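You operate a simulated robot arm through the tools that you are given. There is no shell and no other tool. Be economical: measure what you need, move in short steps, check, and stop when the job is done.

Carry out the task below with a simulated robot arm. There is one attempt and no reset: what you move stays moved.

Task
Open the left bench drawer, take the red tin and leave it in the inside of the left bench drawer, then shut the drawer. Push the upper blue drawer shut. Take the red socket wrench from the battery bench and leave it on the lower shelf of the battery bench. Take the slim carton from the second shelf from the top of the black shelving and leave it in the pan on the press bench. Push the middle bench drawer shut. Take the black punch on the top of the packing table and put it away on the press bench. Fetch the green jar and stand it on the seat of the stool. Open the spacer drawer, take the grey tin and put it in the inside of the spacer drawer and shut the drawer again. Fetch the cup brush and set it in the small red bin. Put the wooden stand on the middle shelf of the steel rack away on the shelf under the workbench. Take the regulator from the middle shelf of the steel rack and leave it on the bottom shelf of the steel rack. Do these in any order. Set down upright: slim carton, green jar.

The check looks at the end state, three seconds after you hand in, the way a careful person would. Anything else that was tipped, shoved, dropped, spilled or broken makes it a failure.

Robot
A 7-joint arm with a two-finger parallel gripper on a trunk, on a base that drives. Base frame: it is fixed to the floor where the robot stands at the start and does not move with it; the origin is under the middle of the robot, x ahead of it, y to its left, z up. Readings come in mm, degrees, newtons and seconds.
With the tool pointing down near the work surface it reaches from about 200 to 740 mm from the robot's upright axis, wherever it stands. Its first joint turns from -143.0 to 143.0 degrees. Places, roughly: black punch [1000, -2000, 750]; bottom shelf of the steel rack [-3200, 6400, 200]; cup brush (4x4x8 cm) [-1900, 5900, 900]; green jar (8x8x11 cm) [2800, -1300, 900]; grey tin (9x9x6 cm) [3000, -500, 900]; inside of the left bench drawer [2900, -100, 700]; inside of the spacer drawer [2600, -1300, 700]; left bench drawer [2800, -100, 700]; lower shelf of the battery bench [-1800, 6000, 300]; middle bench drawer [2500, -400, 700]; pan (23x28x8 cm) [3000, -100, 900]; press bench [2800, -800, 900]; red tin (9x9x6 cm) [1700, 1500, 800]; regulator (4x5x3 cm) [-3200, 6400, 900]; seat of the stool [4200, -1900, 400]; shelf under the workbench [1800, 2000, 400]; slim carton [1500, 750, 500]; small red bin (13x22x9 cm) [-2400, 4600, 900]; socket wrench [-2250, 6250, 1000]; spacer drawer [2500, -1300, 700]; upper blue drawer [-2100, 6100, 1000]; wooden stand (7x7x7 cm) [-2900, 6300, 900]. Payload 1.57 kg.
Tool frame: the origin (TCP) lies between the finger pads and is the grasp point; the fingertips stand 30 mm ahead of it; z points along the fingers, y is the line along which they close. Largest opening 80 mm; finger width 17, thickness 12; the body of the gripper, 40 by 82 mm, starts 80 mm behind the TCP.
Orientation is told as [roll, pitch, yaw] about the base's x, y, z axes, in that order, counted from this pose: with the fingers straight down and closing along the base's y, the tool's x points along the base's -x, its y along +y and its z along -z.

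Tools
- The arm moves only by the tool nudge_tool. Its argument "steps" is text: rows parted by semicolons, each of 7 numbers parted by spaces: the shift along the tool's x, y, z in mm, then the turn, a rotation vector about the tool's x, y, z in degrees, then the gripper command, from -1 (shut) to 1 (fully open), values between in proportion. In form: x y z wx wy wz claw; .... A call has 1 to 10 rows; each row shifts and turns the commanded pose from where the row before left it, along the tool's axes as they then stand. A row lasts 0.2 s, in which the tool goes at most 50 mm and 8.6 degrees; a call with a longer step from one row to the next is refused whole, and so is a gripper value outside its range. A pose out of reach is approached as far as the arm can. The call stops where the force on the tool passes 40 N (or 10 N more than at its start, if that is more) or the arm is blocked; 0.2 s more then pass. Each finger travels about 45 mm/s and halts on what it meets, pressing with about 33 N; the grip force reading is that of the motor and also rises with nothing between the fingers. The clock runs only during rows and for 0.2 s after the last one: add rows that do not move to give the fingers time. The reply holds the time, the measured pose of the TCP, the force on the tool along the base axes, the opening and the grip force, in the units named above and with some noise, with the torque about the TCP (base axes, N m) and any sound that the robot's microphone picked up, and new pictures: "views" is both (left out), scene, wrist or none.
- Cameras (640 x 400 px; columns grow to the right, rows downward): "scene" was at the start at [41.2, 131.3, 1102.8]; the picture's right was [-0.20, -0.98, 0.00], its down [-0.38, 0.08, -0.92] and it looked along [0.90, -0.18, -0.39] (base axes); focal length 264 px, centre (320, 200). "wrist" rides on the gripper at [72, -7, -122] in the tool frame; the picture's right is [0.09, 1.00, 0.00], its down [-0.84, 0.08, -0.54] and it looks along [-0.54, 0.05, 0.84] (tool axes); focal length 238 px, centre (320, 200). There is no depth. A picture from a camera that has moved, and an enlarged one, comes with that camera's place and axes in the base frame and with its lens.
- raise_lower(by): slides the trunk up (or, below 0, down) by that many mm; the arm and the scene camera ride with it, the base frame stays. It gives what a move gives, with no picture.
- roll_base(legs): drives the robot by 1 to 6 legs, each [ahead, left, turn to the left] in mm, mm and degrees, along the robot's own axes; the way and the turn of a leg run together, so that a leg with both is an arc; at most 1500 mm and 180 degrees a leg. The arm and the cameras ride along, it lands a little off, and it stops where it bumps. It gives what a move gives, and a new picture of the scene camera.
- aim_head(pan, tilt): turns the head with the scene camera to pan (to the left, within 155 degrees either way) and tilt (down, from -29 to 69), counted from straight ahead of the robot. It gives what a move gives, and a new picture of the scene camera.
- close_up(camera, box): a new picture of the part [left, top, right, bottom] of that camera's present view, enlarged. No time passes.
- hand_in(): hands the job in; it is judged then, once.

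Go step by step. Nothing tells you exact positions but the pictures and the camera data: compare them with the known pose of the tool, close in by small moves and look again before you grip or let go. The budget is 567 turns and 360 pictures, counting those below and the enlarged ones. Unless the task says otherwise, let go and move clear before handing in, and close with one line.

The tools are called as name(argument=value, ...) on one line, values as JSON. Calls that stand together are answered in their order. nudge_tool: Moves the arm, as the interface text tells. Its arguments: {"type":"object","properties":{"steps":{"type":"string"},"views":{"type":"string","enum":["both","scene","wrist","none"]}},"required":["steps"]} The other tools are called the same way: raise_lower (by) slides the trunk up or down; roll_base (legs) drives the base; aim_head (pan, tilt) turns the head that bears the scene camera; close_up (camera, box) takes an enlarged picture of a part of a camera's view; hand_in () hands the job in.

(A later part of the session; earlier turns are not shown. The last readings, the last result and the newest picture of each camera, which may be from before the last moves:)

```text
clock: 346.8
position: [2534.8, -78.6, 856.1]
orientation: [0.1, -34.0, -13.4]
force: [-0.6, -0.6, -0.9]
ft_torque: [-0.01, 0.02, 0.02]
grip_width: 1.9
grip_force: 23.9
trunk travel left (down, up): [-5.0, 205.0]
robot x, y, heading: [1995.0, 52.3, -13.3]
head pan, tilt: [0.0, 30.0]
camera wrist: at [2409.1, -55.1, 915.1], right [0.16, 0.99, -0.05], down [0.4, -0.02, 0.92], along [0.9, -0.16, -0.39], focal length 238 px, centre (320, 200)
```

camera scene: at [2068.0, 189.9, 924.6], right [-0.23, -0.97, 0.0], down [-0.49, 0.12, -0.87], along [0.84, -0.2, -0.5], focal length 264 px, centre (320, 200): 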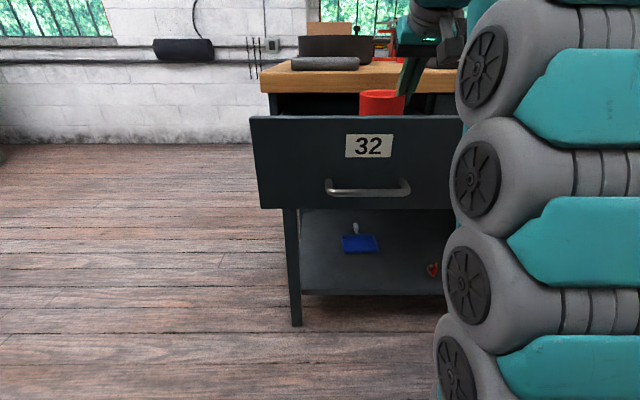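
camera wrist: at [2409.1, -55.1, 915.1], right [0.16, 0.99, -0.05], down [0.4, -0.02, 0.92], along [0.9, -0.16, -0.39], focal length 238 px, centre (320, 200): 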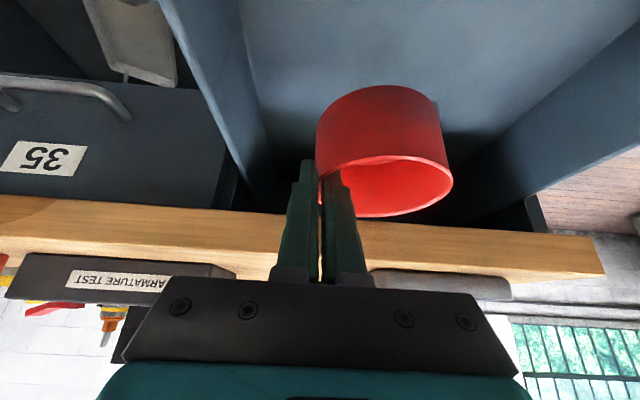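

nudge_tool(steps="18 0 26.5 0 0 0 -1; -27 0 18.5 0 0 0 -1; -27 0 18.5 0 0 0 -1; 11 0 16.5 0 0 0 -1; 11 0 16.5 0 0 0 -1; 0 0 0 0 0 0 -1", views="both")

```text
clock: 348.2
position: [2599.5, -96.3, 784.0]
orientation: [0.0, -34.0, -13.4]
force: [-0.3, 0.4, -0.5]
ft_torque: [0.02, 0.05, 0.0]
grip_width: 1.8
grip_force: 22.8
trunk travel left (down, up): [-5.0, 205.0]
robot x, y, heading: [1994.4, 50.7, -13.5]
head pan, tilt: [0.0, 30.0]
camera scene: at [2068.0, 189.9, 924.6], right [-0.23, -0.97, 0.0], down [-0.49, 0.12, -0.87], along [0.84, -0.2, -0.5], focal length 264 px, centre (320, 200)
camera wrist: at [2474.3, -71.5, 843.5], right [0.16, 0.99, -0.05], down [0.4, -0.02, 0.92], along [0.91, -0.16, -0.39], focal length 238 px, centre (320, 200)
```

scene: 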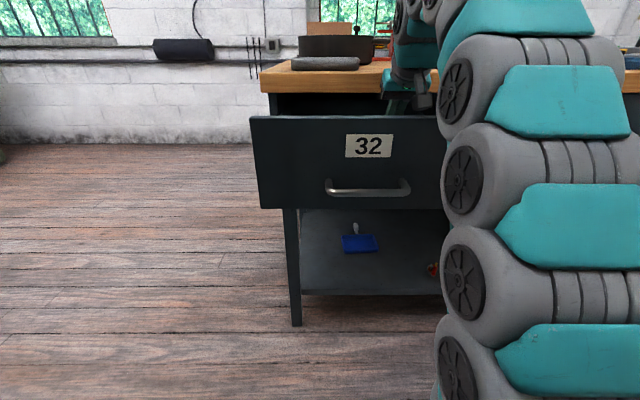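
wrist: 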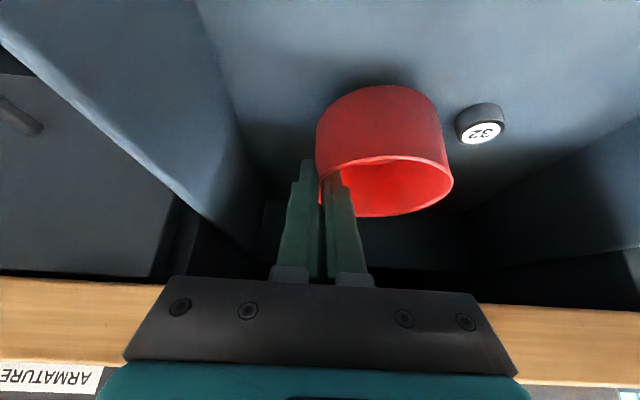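

nudge_tool(steps="4.5 0 6.6 0 0 0 -1; 4.5 0 6.6 0 0 0 -1; 2.2 0 3.3 0 0 0 -1; 1.2 0 1.7 0 0 0 -1; 1.2 0 1.7 0 0 0 -1; 0 0 0 0 0 0 -1", views="none")

```text
clock: 349.6
position: [2598.9, -93.5, 759.5]
orientation: [0.0, -34.0, -13.4]
force: [0.4, -0.6, -0.2]
ft_torque: [0.0, 0.04, 0.02]
grip_width: 1.9
grip_force: 23.8
trunk travel left (down, up): [-5.0, 205.0]
robot x, y, heading: [1993.6, 52.8, -13.2]
head pan, tilt: [0.0, 30.0]
```

nudge_tool(steps="1.2 0 1.7 0 0 0 -1; 1.2 0 1.7 0 0 0 -1; 1.2 0 1.7 0 0 0 -1; 0 0 0 0 0 0 -1", views="none")

```text
clock: 350.6
position: [2599.4, -93.8, 755.0]
orientation: [0.0, -34.4, -13.4]
force: [1.8, -6.2, 26.2]
ft_torque: [0.0, -0.02, -0.09]
grip_width: 2.5
grip_force: 24.0
trunk travel left (down, up): [-5.0, 205.0]
robot x, y, heading: [1993.6, 54.0, -13.3]
head pan, tilt: [0.0, 30.0]
```

Contact. Release and rise vertically.

nudge_tool(steps="-1 0 -1.5 0 0 0 -0.4; 0 0 0 0 0 0 -0.4; 0 0 0 0 0 0 -0.4; -11.5 0 -16.4 0 0 0 -0.4; -14 0 -20 0 0 0 -0.4; -23 0 -33 0 0 0 -0.4; -23 0 -33 0 0 0 -0.4; 0 0 0 0 0 0 -0.4", views="wrist")

```text
clock: 352.4
position: [2599.2, -94.3, 830.5]
orientation: [0.0, -34.1, -13.5]
force: [0.4, -0.4, -0.2]
ft_torque: [-0.04, 0.0, 0.0]
grip_width: 23.9
grip_force: 0.1
out of reach, approached as far as the arm can: row 6, 7
trunk travel left (down, up): [-5.0, 205.0]
robot x, y, heading: [1994.3, 53.7, -13.4]
head pan, tilt: [0.0, 30.0]
camera wrist: at [2474.0, -70.2, 889.8], right [0.16, 0.99, -0.05], down [0.4, -0.02, 0.92], along [0.9, -0.16, -0.39], focal length 238 px, centre (320, 200)
```

wrist: 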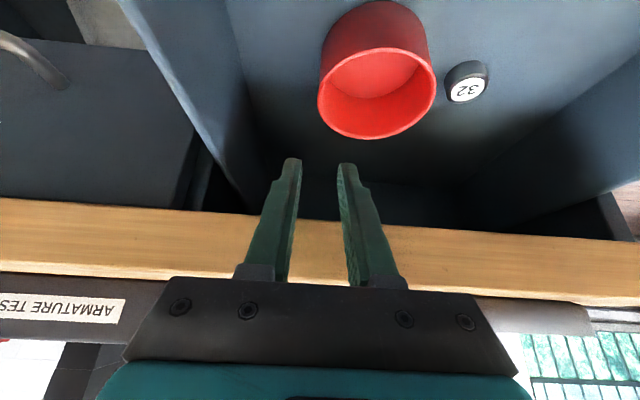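

raise_lower(by=80)

roll_base(legs=[[-300, 90, 0]])

nudge_tool(steps="0 0 0 0 -8.5 0 -1; 0 0 0 0 -8.5 0 -1; 0 0 0 0 -8.5 0 -1; 0 0 0 0 -8.5 0 -1; 0 0 0 0 -8.5 0 -1; 45 0 0 0 0 0 -1; 45 0 0 0 0 0 -1; 40 0 0 0 0 0 -1; 0 0 0 0 0 0 -1", views="both")

```text
clock: 353.0
position: [2599.8, -94.0, 856.8]
orientation: [0.0, -32.7, -13.3]
force: [-1.8, 0.5, -4.7]
ft_torque: [-0.04, 0.13, 0.06]
grip_width: 24.2
grip_force: 0.0
trunk travel left (down, up): [-39.0, 171.0]
robot x, y, heading: [1994.3, 53.4, -13.1]
head pan, tilt: [0.0, 30.0]
stopped: the force on the tool passed its limit at 64 N (the readings are from after the stop); the commanded pose is now the measured one
```

```text
clock: 354.6
position: [2430.6, 2.8, 859.3]
orientation: [-0.1, -33.6, -13.3]
force: [-0.5, -0.5, 0.0]
ft_torque: [0.01, -0.01, -0.02]
grip_width: 24.0
grip_force: 0.0
trunk travel left (down, up): [-39.0, 171.0]
robot x, y, heading: [1822.3, 153.7, -13.2]
head pan, tilt: [0.0, 30.0]
stopped in leg 1: the force on the tool passed its limit at 61 N (the readings are from after the stop); the commanded pose is now the measured one
camera scene: at [1897.3, 287.8, 958.9], right [-0.23, -0.97, 0.0], down [-0.49, 0.11, -0.87], along [0.84, -0.2, -0.5], focal length 264 px, centre (320, 200)
```

scene: 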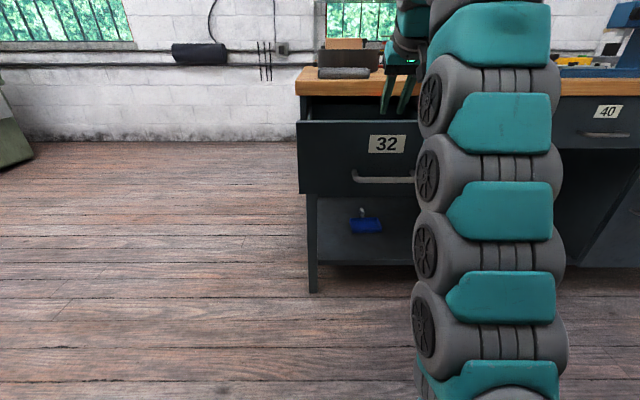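

```text
clock: 356.0
position: [2422.4, 5.2, 834.2]
orientation: [-0.4, -77.8, -12.8]
force: [2.8, -0.3, 6.6]
ft_torque: [0.14, 0.38, -0.03]
grip_width: 0.0
grip_force: 21.0
trunk travel left (down, up): [-39.0, 171.0]
robot x, y, heading: [1825.4, 149.8, -13.2]
head pan, tilt: [0.0, 30.0]
stopped in row 7: the force on the tool passed its limit at 119 N (the readings are from after the stop); the commanded pose is now the measured one
camera scene: at [1897.4, 287.8, 959.0], right [-0.23, -0.97, 0.0], down [-0.49, 0.11, -0.87], along [0.84, -0.2, -0.5], focal length 264 px, centre (320, 200)
camera wrist: at [2291.6, 30.4, 789.0], right [0.21, 0.97, -0.09], down [-0.32, 0.16, 0.93], along [0.92, -0.17, 0.35], focal length 238 px, centre (320, 200)
```

scene: 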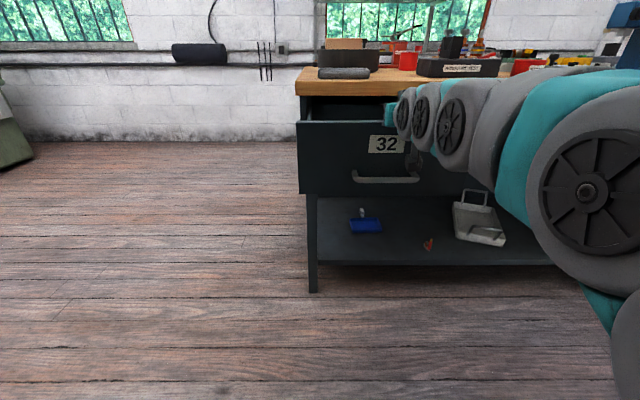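
wrist: 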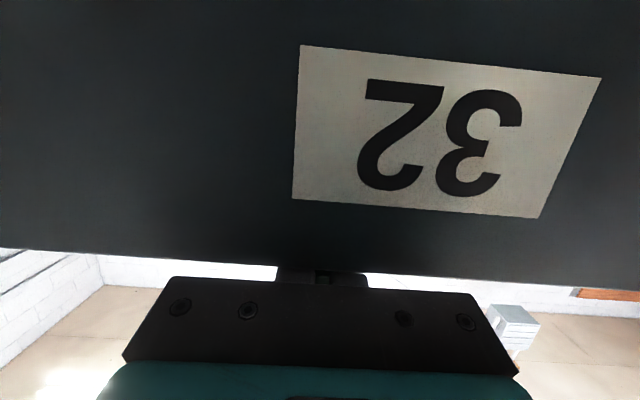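

The fingers ended up resting on the drawer front's top edge. Lift off, then back away.

nudge_tool(steps="-20 0 -4 0 0 0 -1; -29 0 -6 0 0 0 -1; 0 0 0 0 0 0 -1", views="wrist")

```text
clock: 356.8
position: [2423.9, 5.2, 883.6]
orientation: [-0.3, -77.7, -13.0]
force: [-0.2, 0.7, 0.3]
ft_torque: [0.02, 0.02, 0.03]
grip_width: 0.0
grip_force: 21.8
trunk travel left (down, up): [-39.0, 171.0]
robot x, y, heading: [1822.8, 151.1, -13.2]
head pan, tilt: [0.0, 30.0]
camera wrist: at [2292.2, 29.9, 839.6], right [0.21, 0.97, -0.09], down [-0.32, 0.16, 0.93], along [0.92, -0.17, 0.35], focal length 238 px, centre (320, 200)
```

wrist: 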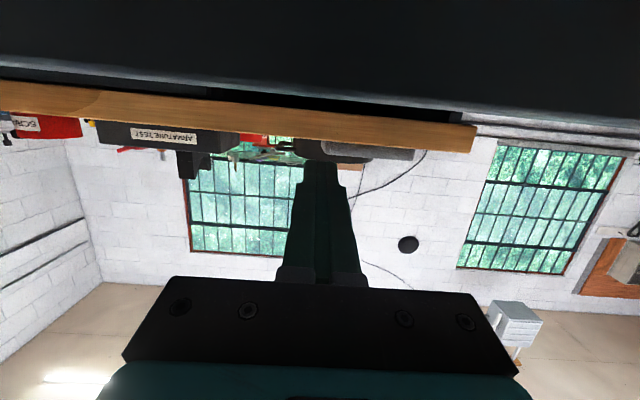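

nudge_tool(steps="10 0 -45 0 0 0 -1; 10 0 -45 0 0 0 -1; 10 0 -45 0 0 0 -1; 5 0 -25 0 0 0 -1; 0 0 0 0 0 0 -1", views="none")

nudge_tool(steps="38 0 8 0 0 0 -1; 38 0 8 0 0 0 -1; 28 0 6 0 0 0 -1; 0 0 0 0 0 0 -1", views="both")

```text
clock: 358.0
position: [2262.9, 41.0, 884.8]
orientation: [-0.4, -77.7, -12.9]
force: [0.5, -0.1, 0.5]
ft_torque: [0.01, -0.01, -0.01]
grip_width: 0.2
grip_force: 21.1
trunk travel left (down, up): [-39.0, 171.0]
robot x, y, heading: [1823.4, 147.2, -13.2]
head pan, tilt: [0.0, 30.0]
```

```text
clock: 359.0
position: [2262.9, 39.8, 778.6]
orientation: [-0.4, -77.8, -13.0]
force: [-0.1, -0.3, 0.5]
ft_torque: [-0.02, 0.02, 0.01]
grip_width: 0.0
grip_force: 21.4
trunk travel left (down, up): [-39.0, 171.0]
robot x, y, heading: [1823.0, 150.4, -13.3]
head pan, tilt: [0.0, 30.0]
camera scene: at [1897.4, 287.8, 959.0], right [-0.23, -0.97, 0.0], down [-0.49, 0.11, -0.87], along [0.84, -0.2, -0.5], focal length 264 px, centre (320, 200)
camera wrist: at [2131.0, 65.0, 733.4], right [0.21, 0.97, -0.09], down [-0.32, 0.16, 0.93], along [0.92, -0.17, 0.35], focal length 238 px, centre (320, 200)
```

scene: 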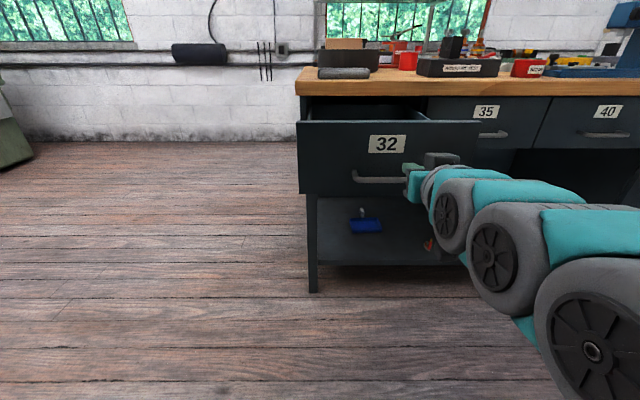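
wrist: 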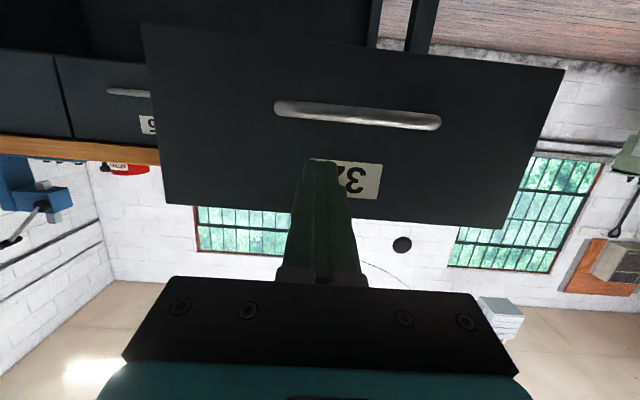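

Clear. Push drawer 32 shut.

roll_base(legs=[[340, 20, 0]])

nudge_tool(steps="-1 0 5 0 0 0 -1; -1 0 5 0 0 0 -1; -1 0 5 0 0 0 -1; -1 0 5 0 0 0 -1; -1 0 5 0 0 0 -1; -1 0 5 0 0 0 -1; 0 0 0 0 0 0 -1", views="scene")

```text
clock: 361.3
position: [2600.9, -19.2, 778.4]
orientation: [-0.5, -77.8, -13.0]
force: [0.7, -0.1, 0.7]
ft_torque: [0.0, -0.04, 0.02]
grip_width: 0.2
grip_force: 21.5
trunk travel left (down, up): [-39.0, 171.0]
robot x, y, heading: [2157.2, 90.7, -13.4]
head pan, tilt: [0.0, 30.0]
camera scene: at [2234.7, 229.4, 958.9], right [-0.23, -0.97, 0.0], down [-0.49, 0.11, -0.87], along [0.84, -0.2, -0.5], focal length 264 px, centre (320, 200)
```

scene: 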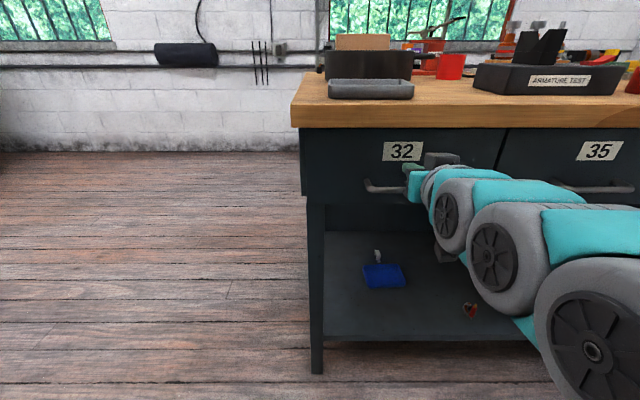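

```text
clock: 362.4
position: [2618.2, -22.6, 777.9]
orientation: [-0.2, -77.6, -13.1]
force: [-18.1, 4.2, 2.4]
ft_torque: [-0.16, -0.03, 0.04]
grip_width: 0.0
grip_force: 21.4
trunk travel left (down, up): [-39.0, 171.0]
robot x, y, heading: [2158.7, 90.5, -13.4]
head pan, tilt: [0.0, 30.0]
stopped in row 5: the force on the tool passed its limit at 54 N (the readings are from after the stop); the commanded pose is now the measured one
camera scene: at [2233.3, 229.7, 959.1], right [-0.23, -0.97, 0.0], down [-0.49, 0.11, -0.87], along [0.84, -0.2, -0.5], focal length 264 px, centre (320, 200)
```

scene: 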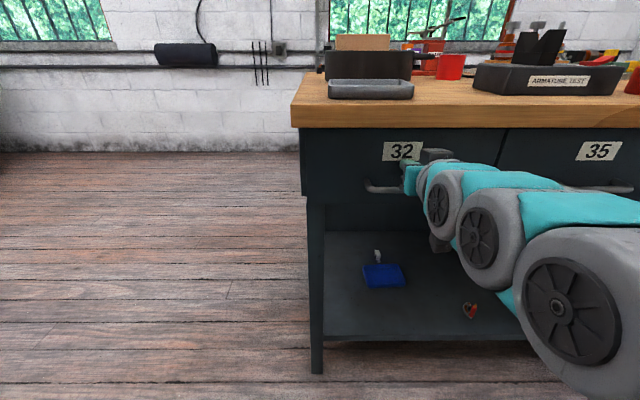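

Drawer 32 is shut. Now on to the far side: drive along the bench, through the passage and across the open floor.

roll_base(legs=[[-150, 0, 0], [0, -1287, 0], [-1149, 12, 0], [-905, 350, 0], [-518, 1316, 0], [-518, 1316, 0]])

```text
clock: 393.1
position: [-198.3, 2362.4, 776.8]
orientation: [-0.2, -77.5, -12.1]
force: [0.0, -0.4, -0.9]
ft_torque: [0.0, 0.01, 0.01]
grip_width: 0.0
grip_force: 21.3
trunk travel left (down, up): [-39.0, 171.0]
robot x, y, heading: [-659.8, 2469.9, -12.4]
head pan, tilt: [0.0, 30.0]
camera scene: at [-587.5, 2609.2, 958.9], right [-0.21, -0.98, 0.0], down [-0.49, 0.11, -0.87], along [0.85, -0.18, -0.5], focal length 264 px, centre (320, 200)
```

scene: 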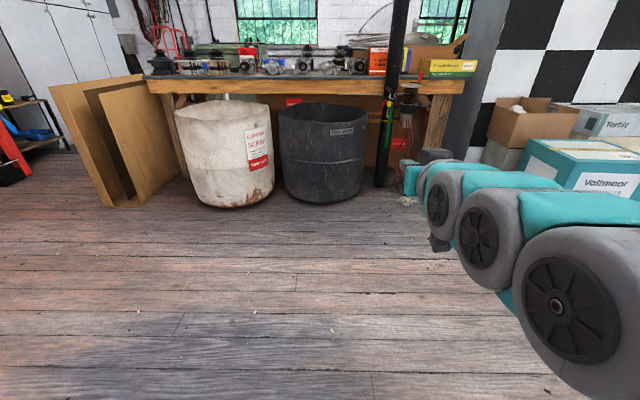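

roll_base(legs=[[0, 0, 89]])

raise_lower(by=171)

aim_head(pan=25, tilt=12)

```text
clock: 397.2
position: [-531.9, 2927.8, 778.5]
orientation: [-0.3, -77.6, 75.6]
force: [-1.1, -0.3, 0.2]
ft_torque: [-0.04, -0.01, 0.02]
grip_width: 0.0
grip_force: 21.0
trunk travel left (down, up): [-39.0, 171.0]
robot x, y, heading: [-659.8, 2471.8, 75.6]
head pan, tilt: [0.0, 30.0]
camera scene: at [-794.0, 2547.8, 958.9], right [0.97, -0.25, 0.0], down [-0.12, -0.48, -0.87], along [0.22, 0.84, -0.5], focal length 264 px, centre (320, 200)
```

scene: 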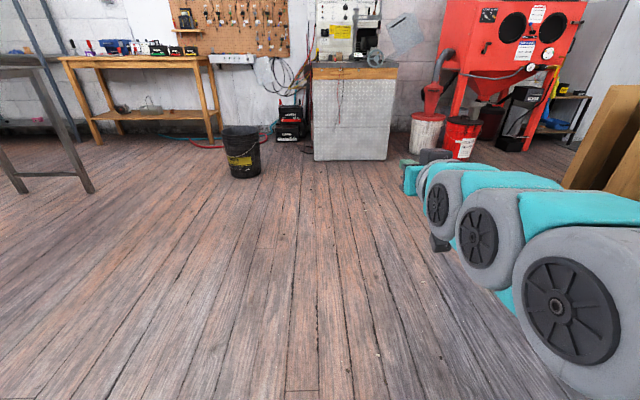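

```text
clock: 399.1
position: [-532.2, 2927.5, 948.6]
orientation: [-0.3, -77.5, 75.6]
force: [0.0, -0.1, 0.3]
ft_torque: [-0.02, -0.01, 0.02]
grip_width: 0.0
grip_force: 21.4
trunk travel left (down, up): [-210.0, 0.0]
robot x, y, heading: [-660.0, 2472.2, 75.6]
head pan, tilt: [0.0, 30.0]
```

```text
clock: 400.0
position: [-532.5, 2928.4, 947.8]
orientation: [-0.2, -77.7, 75.6]
force: [0.1, 0.1, 0.1]
ft_torque: [-0.01, -0.03, 0.0]
grip_width: 0.0
grip_force: 21.4
trunk travel left (down, up): [-210.0, 0.0]
robot x, y, heading: [-659.6, 2472.4, 75.4]
head pan, tilt: [25.0, 12.0]
camera scene: at [-833.6, 2551.9, 1158.7], right [0.98, 0.18, 0.0], down [0.04, -0.2, -0.98], along [-0.18, 0.96, -0.21], focal length 264 px, centre (320, 200)
```

scene: 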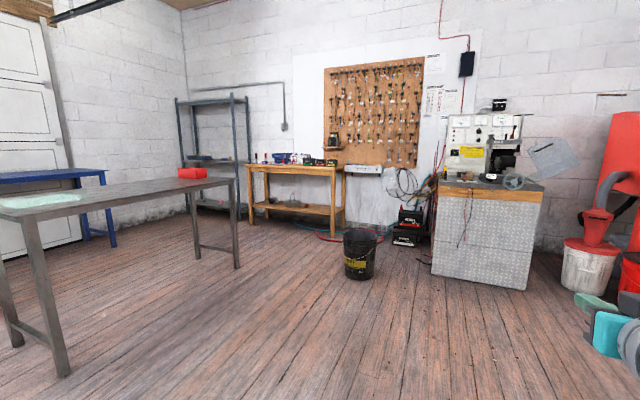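

I see the battery bench, the steel rack left of it, and the steel table with the small red bin. Drive between the bucket and the table to the bench.

roll_base(legs=[[900, 1000, 1], [1250, 320, 0]])

aim_head(pan=15, tilt=15)

```text
clock: 412.8
position: [-1234.4, 5326.7, 948.7]
orientation: [-0.1, -77.6, 74.0]
force: [0.1, 0.5, -0.4]
ft_torque: [-0.04, -0.04, 0.0]
grip_width: 0.0
grip_force: 21.6
trunk travel left (down, up): [-210.0, 0.0]
robot x, y, heading: [-1374.4, 4875.7, 73.7]
head pan, tilt: [25.0, 12.0]
camera scene: at [-1546.4, 4959.3, 1158.7], right [0.99, 0.15, 0.0], down [0.03, -0.21, -0.98], along [-0.15, 0.97, -0.21], focal length 264 px, centre (320, 200)
```

scene: 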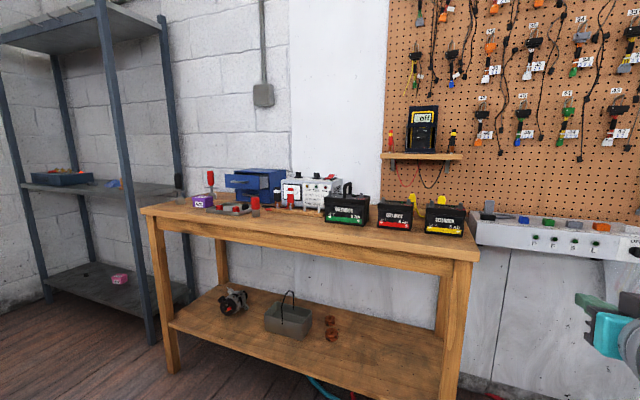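

```text
clock: 413.5
position: [-1236.2, 5327.3, 948.3]
orientation: [-0.2, -77.6, 73.9]
force: [-0.6, -0.8, 0.5]
ft_torque: [-0.01, 0.01, 0.02]
grip_width: 0.0
grip_force: 21.2
trunk travel left (down, up): [-210.0, 0.0]
robot x, y, heading: [-1374.6, 4873.7, 74.0]
head pan, tilt: [15.0, 15.0]
camera scene: at [-1530.2, 4960.6, 1153.8], right [1.0, -0.02, 0.0], down [0.0, -0.26, -0.97], along [0.02, 0.97, -0.26], focal length 264 px, centre (320, 200)
```

scene: 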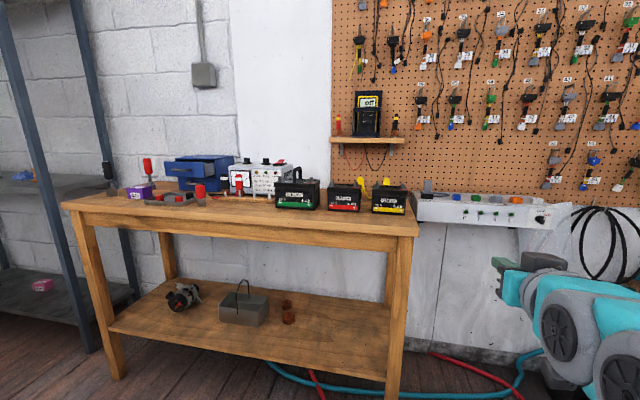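

close_up(camera="scene", box=[60, 130, 330, 230])

close_up(camera="scene", box=[100, 140, 240, 220])

```text
2.37 times, centred on (195, 180) of scene
camera zoom: at [-1530.2, 4960.6, 1153.8], right [1.0, -0.02, 0.0], down [0.0, -0.26, -0.97], along [0.02, 0.97, -0.26], focal length 627 px, centre (616, 247)
```

zoom: 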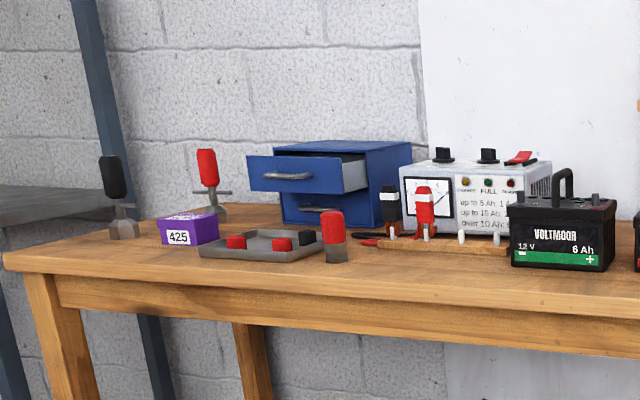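

```text
4.57 times, centred on (170, 180) of scene
camera zoom: at [-1530.2, 4960.6, 1153.8], right [1.0, -0.02, 0.0], down [0.0, -0.26, -0.97], along [0.02, 0.97, -0.26], focal length 1209 px, centre (1006, 291)
```

zoom: 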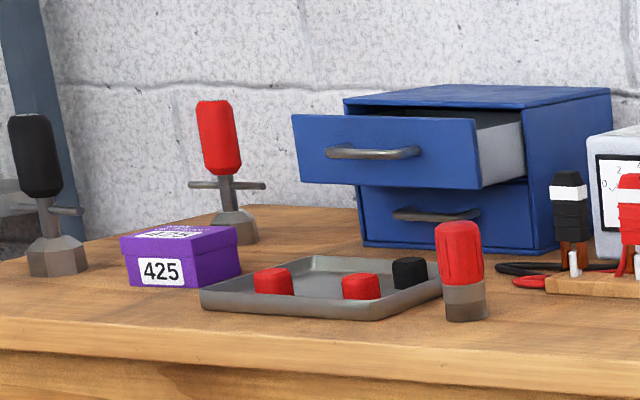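

The cup brush (red/grey cylinder), the red socket wrench behind the purple box, and the open upper blue drawer are all visible. First raise and re-tilt the tool, then approach.

nudge_tool(steps="0 0 -20 0 8.4 0 0.5; -20 0 -20 0 8.4 0 0.5; -25 0 -20 0 8.4 0 0.5; -25 0 -20 0 8.4 0 0.5; -25 0 -20 0 0 0 0.5; -20 0 -20 0 0 0 0.5; 0 0 0 0 0 0 0.5", views="none")

roll_base(legs=[[150, 400, 2.6], [180, 400, 0]])

nudge_tool(steps="0 0 0 0 0 0 0.5", views="wrist")

```text
clock: 415.1
position: [-1245.3, 5297.3, 1101.6]
orientation: [-0.1, -43.9, 73.9]
force: [-0.7, 0.2, -0.1]
ft_torque: [0.01, -0.03, -0.01]
grip_width: 60.0
grip_force: 0.2
trunk travel left (down, up): [-210.0, 0.0]
robot x, y, heading: [-1371.5, 4874.6, 74.0]
head pan, tilt: [15.0, 15.0]
```

```text
clock: 419.9
position: [-1951.0, 5809.6, 1100.2]
orientation: [-0.1, -43.9, 76.1]
force: [0.5, 0.2, -1.0]
ft_torque: [-0.01, 0.0, 0.03]
grip_width: 60.1
grip_force: 0.2
trunk travel left (down, up): [-210.0, 0.0]
robot x, y, heading: [-2059.1, 5383.1, 76.0]
head pan, tilt: [15.0, 15.0]
camera scene: at [-2222.4, 5462.1, 1153.8], right [1.0, 0.02, 0.0], down [0.01, -0.26, -0.97], along [-0.02, 0.97, -0.26], focal length 264 px, centre (320, 200)
```

scene: 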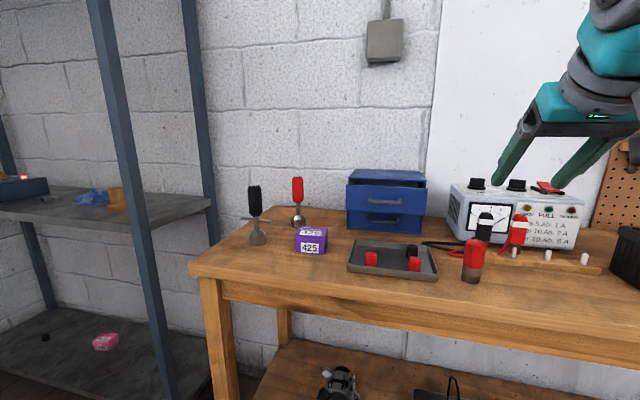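

```text
clock: 420.4
position: [-1948.8, 5808.5, 1101.4]
orientation: [-0.1, -44.0, 76.1]
force: [-0.3, -0.7, -0.4]
ft_torque: [0.03, -0.03, -0.01]
grip_width: 60.0
grip_force: 0.1
trunk travel left (down, up): [-210.0, 0.0]
robot x, y, heading: [-2062.4, 5384.8, 76.4]
head pan, tilt: [15.0, 15.0]
camera wrist: at [-1977.2, 5675.6, 1138.0], right [-0.98, 0.18, -0.06], down [-0.02, 0.24, 0.97], along [0.19, 0.96, -0.23], focal length 238 px, centre (320, 200)
```

wrist: 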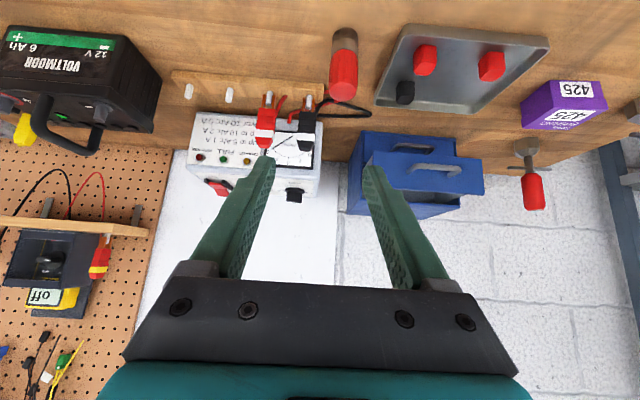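

The brush base is at (-1948,5909), bench top z≈880, brush top ≈960. Approach along the tool axis.

nudge_tool(steps="15 8 31 0 0 0 0.5; 15 8 31 0 0 0 0.5; 15 7 31 0 0 0 0.5; 0 0 20 0 0 0 0.5; 0 0 0 0 0 0 0.5", views="wrist")

```text
clock: 421.6
position: [-1962.7, 5859.8, 986.9]
orientation: [-0.1, -43.9, 76.1]
force: [-0.4, 0.6, 0.0]
ft_torque: [0.01, 0.01, 0.02]
grip_width: 59.9
grip_force: 0.0
trunk travel left (down, up): [-210.0, 0.0]
robot x, y, heading: [-2065.6, 5380.9, 76.2]
head pan, tilt: [15.0, 15.0]
camera wrist: at [-1988.1, 5726.1, 1024.0], right [-0.98, 0.18, -0.06], down [-0.02, 0.24, 0.97], along [0.19, 0.96, -0.23], focal length 238 px, centre (320, 200)
```

wrist: 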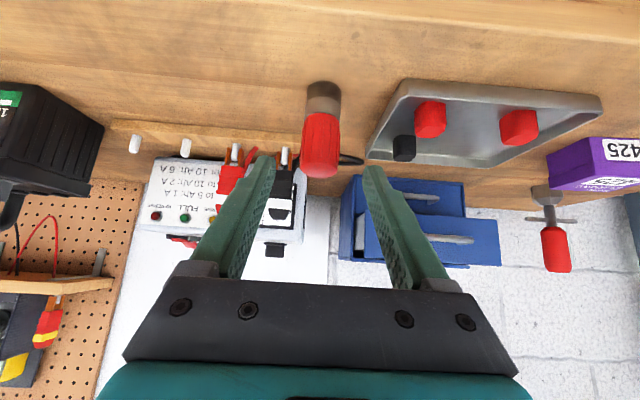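

nudge_tool(steps="0 0 28 0 0 0 0.5; 0 0 28 0 0 0 0.5; 0 0 0 0 0 0 0.5", views="wrist")

```text
clock: 422.4
position: [-1953.8, 5897.5, 947.3]
orientation: [-0.1, -43.9, 76.1]
force: [-0.3, -0.7, -0.2]
ft_torque: [0.01, 0.01, -0.05]
grip_width: 60.1
grip_force: 0.0
trunk travel left (down, up): [-210.0, 0.0]
robot x, y, heading: [-2063.6, 5380.8, 75.9]
head pan, tilt: [15.0, 15.0]
camera wrist: at [-1978.7, 5763.5, 984.7], right [-0.98, 0.18, -0.06], down [-0.02, 0.24, 0.97], along [0.19, 0.95, -0.23], focal length 238 px, centre (320, 200)
```

wrist: 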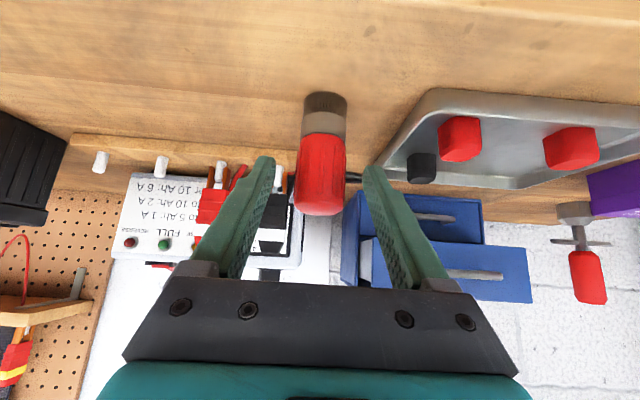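

nudge_tool(steps="-10 0 11 0 0 0 0.5; -7 0 8 0 0 0 0.5; 0 0 0 0 0 0 -1; 0 0 0 0 0 0 -1; 0 0 0 0 0 0 -1; 0 0 0 0 0 0 -1", views="wrist")

```text
clock: 423.8
position: [-1946.0, 5921.8, 947.5]
orientation: [0.0, -44.0, 76.1]
force: [0.0, 0.7, 0.2]
ft_torque: [0.02, 0.0, -0.03]
grip_width: 30.5
grip_force: 33.2
trunk travel left (down, up): [-210.0, 0.0]
robot x, y, heading: [-2063.0, 5379.2, 76.4]
head pan, tilt: [15.0, 15.0]
camera wrist: at [-1972.6, 5788.7, 983.1], right [-0.98, 0.18, -0.06], down [-0.02, 0.24, 0.97], along [0.19, 0.96, -0.23], focal length 238 px, centre (320, 200)
```

wrist: 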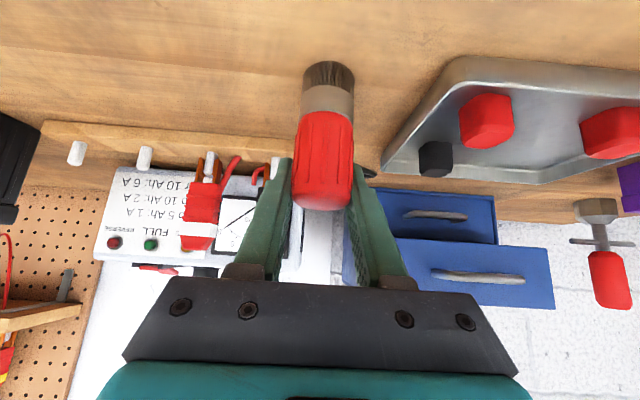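

Gripped. Lift, back away, and turn round to the steel table with the red bin.

nudge_tool(steps="-26 0 -27 0 0 0 -1; -26 0 -27 0 0 0 -1; -26 0 -27 0 0 0 -1; 10 0 -30 0 0 0 -1; 0 0 0 0 0 0 -1", views="wrist")

roll_base(legs=[[-180, 0, 0], [0, 0, -90], [0, 0, -89.7]])

aim_head(pan=0, tilt=30)

```text
clock: 424.9
position: [-1955.0, 5895.8, 1074.8]
orientation: [-0.1, -43.9, 76.1]
force: [-0.5, -0.3, -1.0]
ft_torque: [0.01, -0.01, 0.0]
grip_width: 30.3
grip_force: 32.7
trunk travel left (down, up): [-210.0, 0.0]
robot x, y, heading: [-2067.3, 5382.8, 76.1]
head pan, tilt: [15.0, 15.0]
camera wrist: at [-1981.3, 5762.6, 1112.0], right [-0.98, 0.18, -0.06], down [-0.02, 0.24, 0.97], along [0.19, 0.96, -0.23], focal length 238 px, centre (320, 200)
```

wrist: 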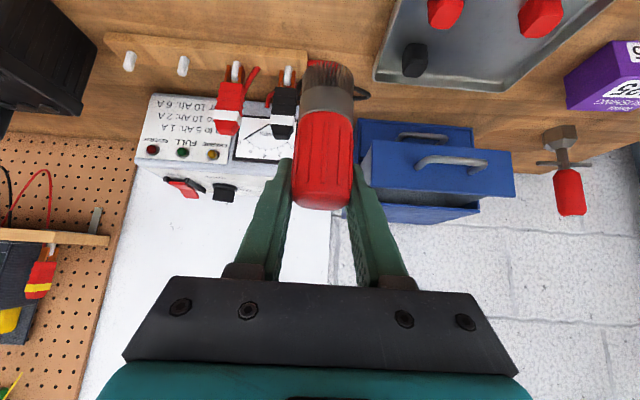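

```text
clock: 434.1
position: [-2220.1, 4691.4, 1075.5]
orientation: [-0.1, -43.9, -104.3]
force: [-0.4, 0.2, -0.6]
ft_torque: [0.0, 0.01, 0.0]
grip_width: 30.8
grip_force: 32.8
trunk travel left (down, up): [-210.0, 0.0]
robot x, y, heading: [-2105.4, 5205.4, -104.4]
head pan, tilt: [15.0, 15.0]
camera scene: at [-1947.6, 5122.3, 1153.8], right [-1.0, -0.01, 0.0], down [0.0, 0.26, -0.97], along [0.01, -0.97, -0.26], focal length 264 px, centre (320, 200)
```

scene: 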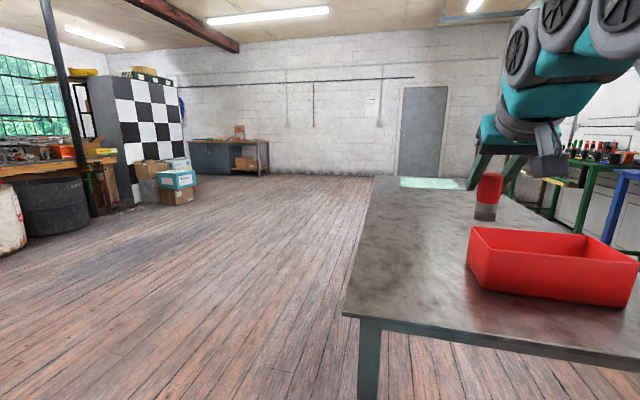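

```text
clock: 434.9
position: [-2218.3, 4693.0, 1075.3]
orientation: [0.0, -44.0, -104.2]
force: [0.7, -0.9, 0.2]
ft_torque: [0.0, 0.02, 0.0]
grip_width: 30.7
grip_force: 33.4
trunk travel left (down, up): [-210.0, 0.0]
robot x, y, heading: [-2108.6, 5201.3, -104.3]
head pan, tilt: [0.0, 30.0]
camera scene: at [-1971.1, 5128.0, 1129.7], right [-0.97, 0.25, 0.0], down [0.12, 0.48, -0.87], along [-0.21, -0.84, -0.5], focal length 264 px, centre (320, 200)
```

scene: 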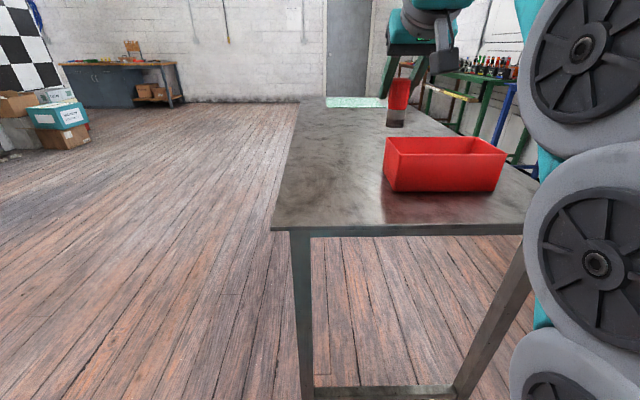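

nudge_tool(steps="0 0 0 0 0 0 -1", views="wrist")

```text
clock: 435.3
position: [-2219.1, 4690.7, 1075.0]
orientation: [-0.1, -44.1, -104.3]
force: [-0.8, -0.1, -0.9]
ft_torque: [-0.04, 0.02, -0.01]
grip_width: 30.7
grip_force: 32.2
trunk travel left (down, up): [-210.0, 0.0]
robot x, y, heading: [-2105.4, 5208.2, -104.3]
head pan, tilt: [0.0, 30.0]
camera wrist: at [-2191.1, 4825.8, 1111.8], right [0.98, -0.18, -0.06], down [0.02, -0.24, 0.97], along [-0.19, -0.95, -0.23], focal length 238 px, centre (320, 200)
```

wrist: 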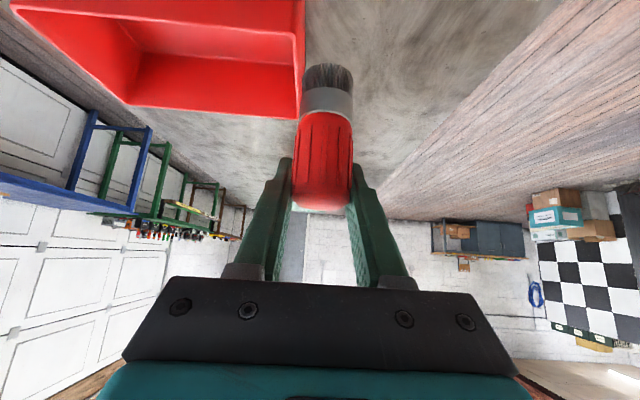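

The bin's centre is about (-2382,4614), rim z≈912. Move the base so the brush is over it.

roll_base(legs=[[105, -136, 0.5]])

nudge_tool(steps="0 0 0 0 0 0 -1", views="wrist")

```text
clock: 436.8
position: [-2370.7, 4620.9, 1075.8]
orientation: [-0.1, -43.9, -104.0]
force: [-0.7, -0.1, -1.3]
ft_torque: [-0.01, -0.04, 0.01]
grip_width: 30.6
grip_force: 33.0
trunk travel left (down, up): [-210.0, 0.0]
robot x, y, heading: [-2261.3, 5136.9, -103.7]
head pan, tilt: [0.0, 30.0]
camera scene: at [-2127.0, 5059.1, 1129.6], right [-0.97, 0.24, 0.0], down [0.12, 0.49, -0.87], along [-0.21, -0.84, -0.5], focal length 264 px, centre (320, 200)
```

scene: 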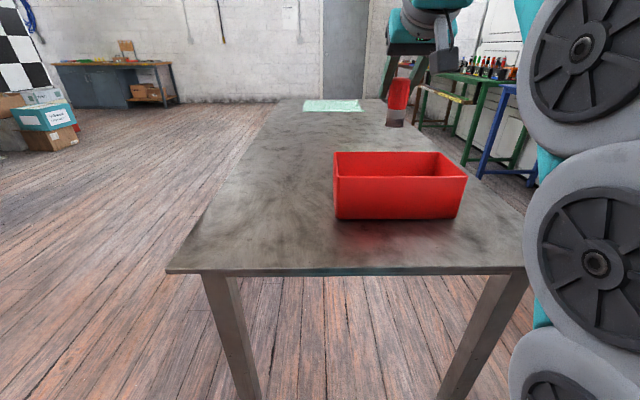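

```text
clock: 437.2
position: [-2371.1, 4621.0, 1075.8]
orientation: [-0.2, -44.0, -103.6]
force: [0.3, -0.1, -0.6]
ft_torque: [0.01, 0.01, 0.0]
grip_width: 31.0
grip_force: 33.4
trunk travel left (down, up): [-210.0, 0.0]
robot x, y, heading: [-2263.4, 5135.0, -103.7]
head pan, tilt: [0.0, 30.0]
camera wrist: at [-2344.0, 4754.9, 1111.8], right [0.98, -0.17, -0.06], down [0.02, -0.24, 0.97], along [-0.18, -0.96, -0.23], focal length 238 px, centre (320, 200)
```

wrist: 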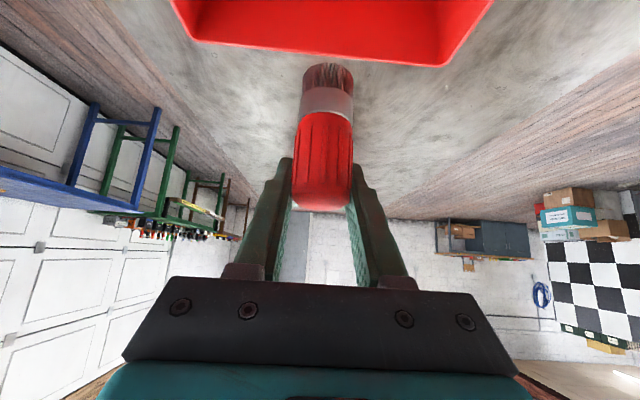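

nudge_tool(steps="22 -10 17 0 0 0 -1; 22 0 17 0 0 0 -1; 0 0 0 0 0 0 -1", views="both")

```text
clock: 438.0
position: [-2377.9, 4629.0, 1018.8]
orientation: [-0.1, -43.9, -103.8]
force: [0.5, -0.5, -1.4]
ft_torque: [-0.02, 0.04, 0.0]
grip_width: 30.5
grip_force: 32.8
trunk travel left (down, up): [-210.0, 0.0]
robot x, y, heading: [-2263.1, 5130.9, -104.0]
head pan, tilt: [0.0, 30.0]
camera scene: at [-2127.0, 5059.1, 1129.6], right [-0.97, 0.24, 0.0], down [0.12, 0.49, -0.87], along [-0.21, -0.84, -0.5], focal length 264 px, centre (320, 200)
camera wrist: at [-2352.2, 4764.6, 1055.8], right [0.98, -0.17, -0.06], down [0.02, -0.24, 0.97], along [-0.18, -0.96, -0.23], focal length 238 px, centre (320, 200)
```

scene: 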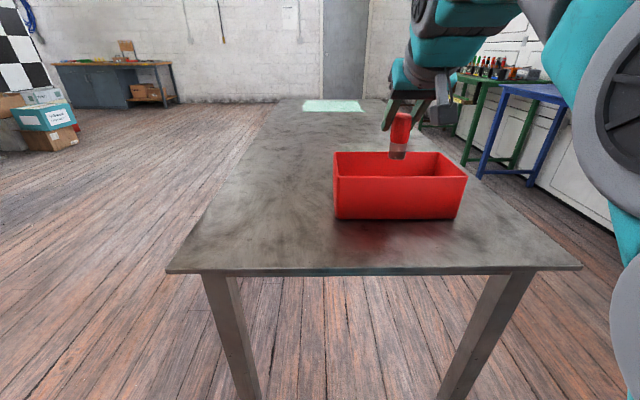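
wrist: 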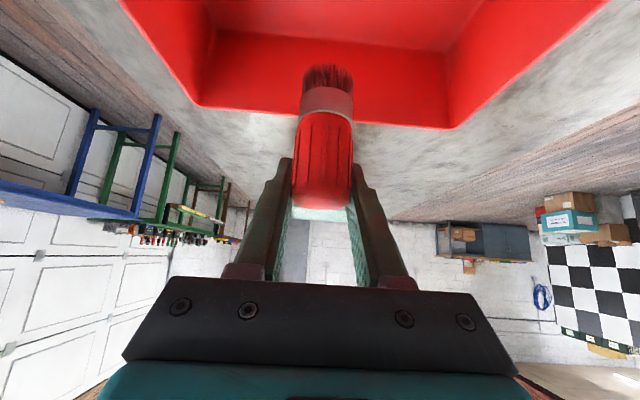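

nudge_tool(steps="28 0 29 0 0 0 -1; 28 0 29 0 0 0 -1; 0 0 0 0 0 0 -1", views="both")

```text
clock: 438.8
position: [-2379.0, 4632.1, 940.5]
orientation: [-0.1, -44.0, -103.9]
force: [0.1, -0.6, -0.2]
ft_torque: [-0.02, -0.03, 0.01]
grip_width: 30.6
grip_force: 32.9
trunk travel left (down, up): [-210.0, 0.0]
robot x, y, heading: [-2267.2, 5132.5, -103.8]
head pan, tilt: [0.0, 30.0]
camera scene: at [-2127.0, 5059.1, 1129.6], right [-0.97, 0.24, 0.0], down [0.12, 0.49, -0.87], along [-0.21, -0.84, -0.5], focal length 264 px, centre (320, 200)
camera wrist: at [-2352.5, 4766.4, 976.8], right [0.98, -0.17, -0.06], down [0.02, -0.24, 0.97], along [-0.18, -0.96, -0.23], focal length 238 px, centre (320, 200)
```

scene: 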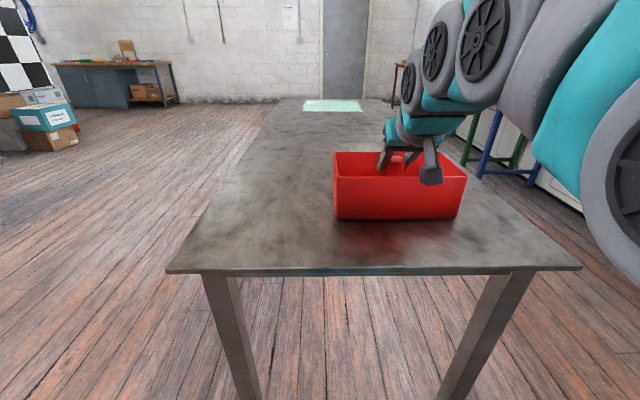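
wrist: 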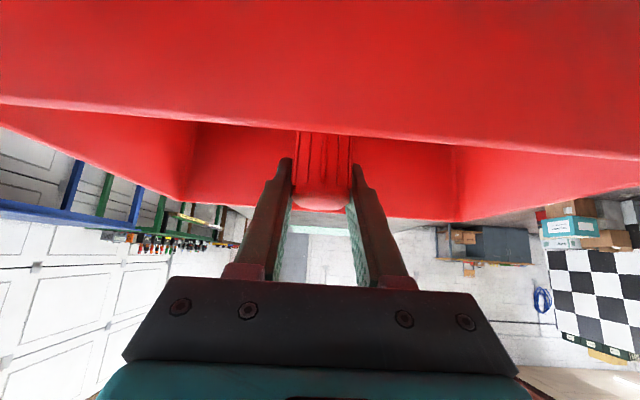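

nudge_tool(steps="5 0 5.1 0 0 0 -1; 5 0 5.1 0 0 0 -1; 2.8 0 2.9 0 0 0 -1; 2 0 2.1 0 0 0 -1; 2 0 2.1 0 0 0 -1; 0 0 0 0 0 0 -1", views="none")

```text
clock: 440.2
position: [-2378.9, 4630.8, 915.2]
orientation: [-0.1, -44.0, -103.9]
force: [0.0, -2.5, 18.9]
ft_torque: [-0.23, -0.5, 0.13]
grip_width: 30.1
grip_force: 33.3
trunk travel left (down, up): [-210.0, 0.0]
robot x, y, heading: [-2261.2, 5134.1, -103.6]
head pan, tilt: [0.0, 30.0]
```

nudge_tool(steps="-0.5 0 -0.5 0 0 0 0.4; 0 0 0 0 0 0 0.4; 0 0 0 0 0 0 0.4; -20 0 -25 0 0 0 0.4; -25 0 -30 0 0 0 0.4; -25 0 -30 0 0 0 0.4; 0 0 -40 0 0 0 0.4; 0 0 0 0 0 0 0.4", views="both")

```text
clock: 442.0
position: [-2368.7, 4668.9, 1054.7]
orientation: [-0.1, -44.0, -103.8]
force: [0.8, -0.3, -0.4]
ft_torque: [0.0, 0.01, 0.03]
grip_width: 56.0
grip_force: 0.1
trunk travel left (down, up): [-210.0, 0.0]
robot x, y, heading: [-2262.6, 5132.7, -103.5]
head pan, tilt: [0.0, 30.0]
camera scene: at [-2127.0, 5059.2, 1129.6], right [-0.97, 0.24, 0.0], down [0.12, 0.49, -0.87], along [-0.21, -0.84, -0.5], focal length 264 px, centre (320, 200)
camera wrist: at [-2342.3, 4803.4, 1091.4], right [0.98, -0.17, -0.06], down [0.02, -0.24, 0.97], along [-0.18, -0.96, -0.23], focal length 238 px, centre (320, 200)
```

scene: 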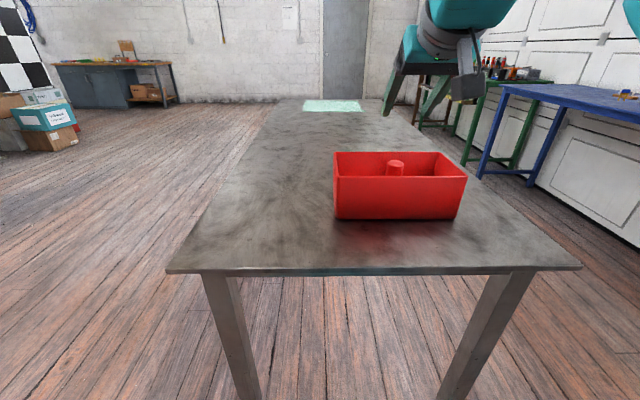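
wrist: 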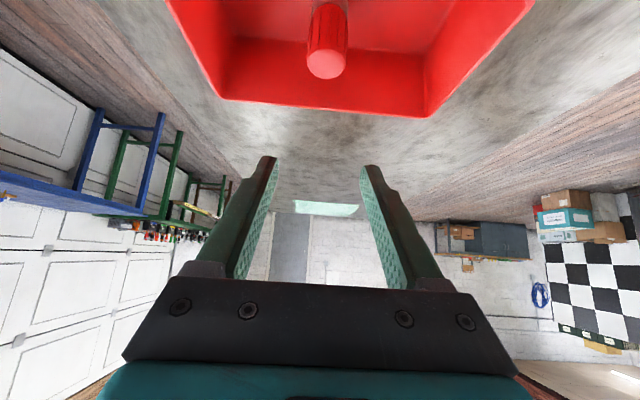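

The brush stands in the bin. Back off and turn to the battery bench for the blue drawer and the wrench.

roll_base(legs=[[-120, 0, 0], [0, 0, 90], [0, 0, 90], [150, 0, 0]])

nudge_tool(steps="0 0 0 0 -8.5 0 -1; 0 0 0 0 -8.5 0 -1; 0 0 0 0 -8.5 0 -1; 0 0 0 0 -8.5 0 -1; 0 0 0 0 -2 0 -1; 0 0 0 0 0 0 -1", views="both")

```text
clock: 451.8
position: [-2101.6, 5863.6, 1053.9]
orientation: [-0.2, -44.0, 76.8]
force: [0.3, -0.6, 0.2]
ft_torque: [-0.02, -0.01, -0.03]
grip_width: 55.6
grip_force: 0.1
trunk travel left (down, up): [-210.0, 0.0]
robot x, y, heading: [-2203.5, 5399.5, 76.7]
head pan, tilt: [0.0, 30.0]
camera scene: at [-2338.1, 5469.8, 1129.6], right [0.97, -0.23, 0.0], down [-0.11, -0.49, -0.87], along [0.2, 0.84, -0.5], focal length 264 px, centre (320, 200)
```

scene: 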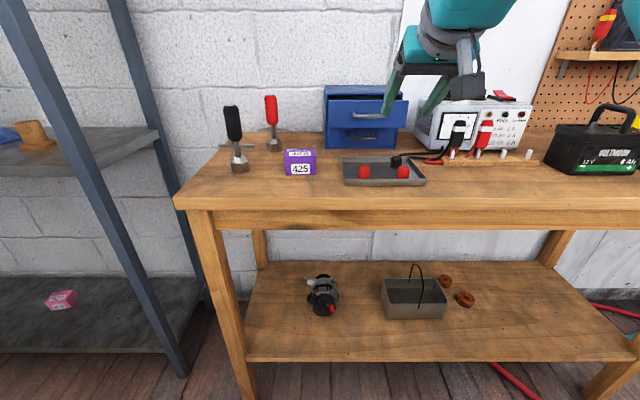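

```text
clock: 453.2
position: [-2101.2, 5864.0, 1053.0]
orientation: [-0.3, -80.0, 77.0]
force: [0.0, -0.7, 0.1]
ft_torque: [0.01, 0.04, 0.02]
grip_width: 0.1
grip_force: 21.6
trunk travel left (down, up): [-210.0, 0.0]
robot x, y, heading: [-2206.3, 5399.2, 76.9]
head pan, tilt: [0.0, 30.0]
camera scene: at [-2338.1, 5469.8, 1129.6], right [0.97, -0.23, 0.0], down [-0.11, -0.49, -0.87], along [0.2, 0.84, -0.5], focal length 264 px, centre (320, 200)
camera wrist: at [-2124.6, 5734.0, 1003.0], right [-0.97, 0.21, -0.09], down [-0.16, -0.36, 0.92], along [0.16, 0.91, 0.39], focal length 238 px, centre (320, 200)
```

scene: 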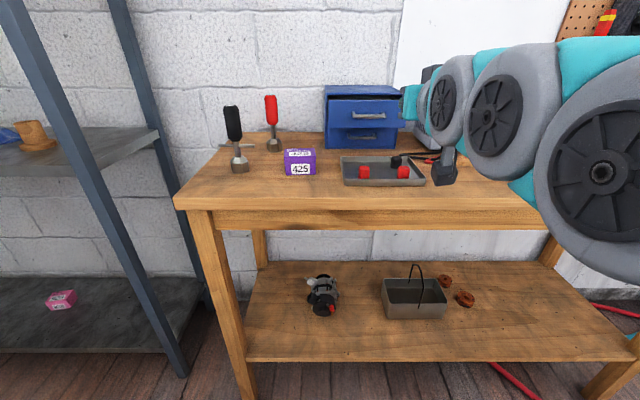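
wrist: 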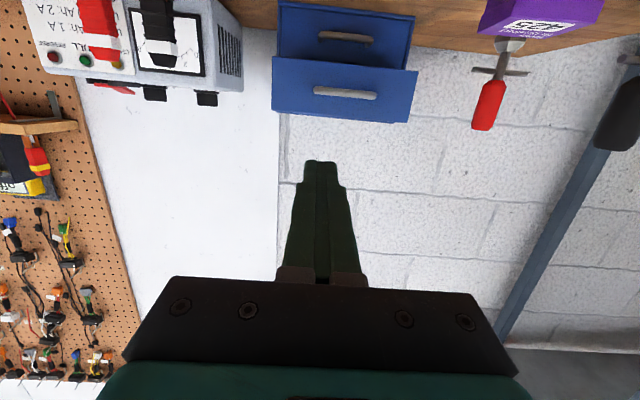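

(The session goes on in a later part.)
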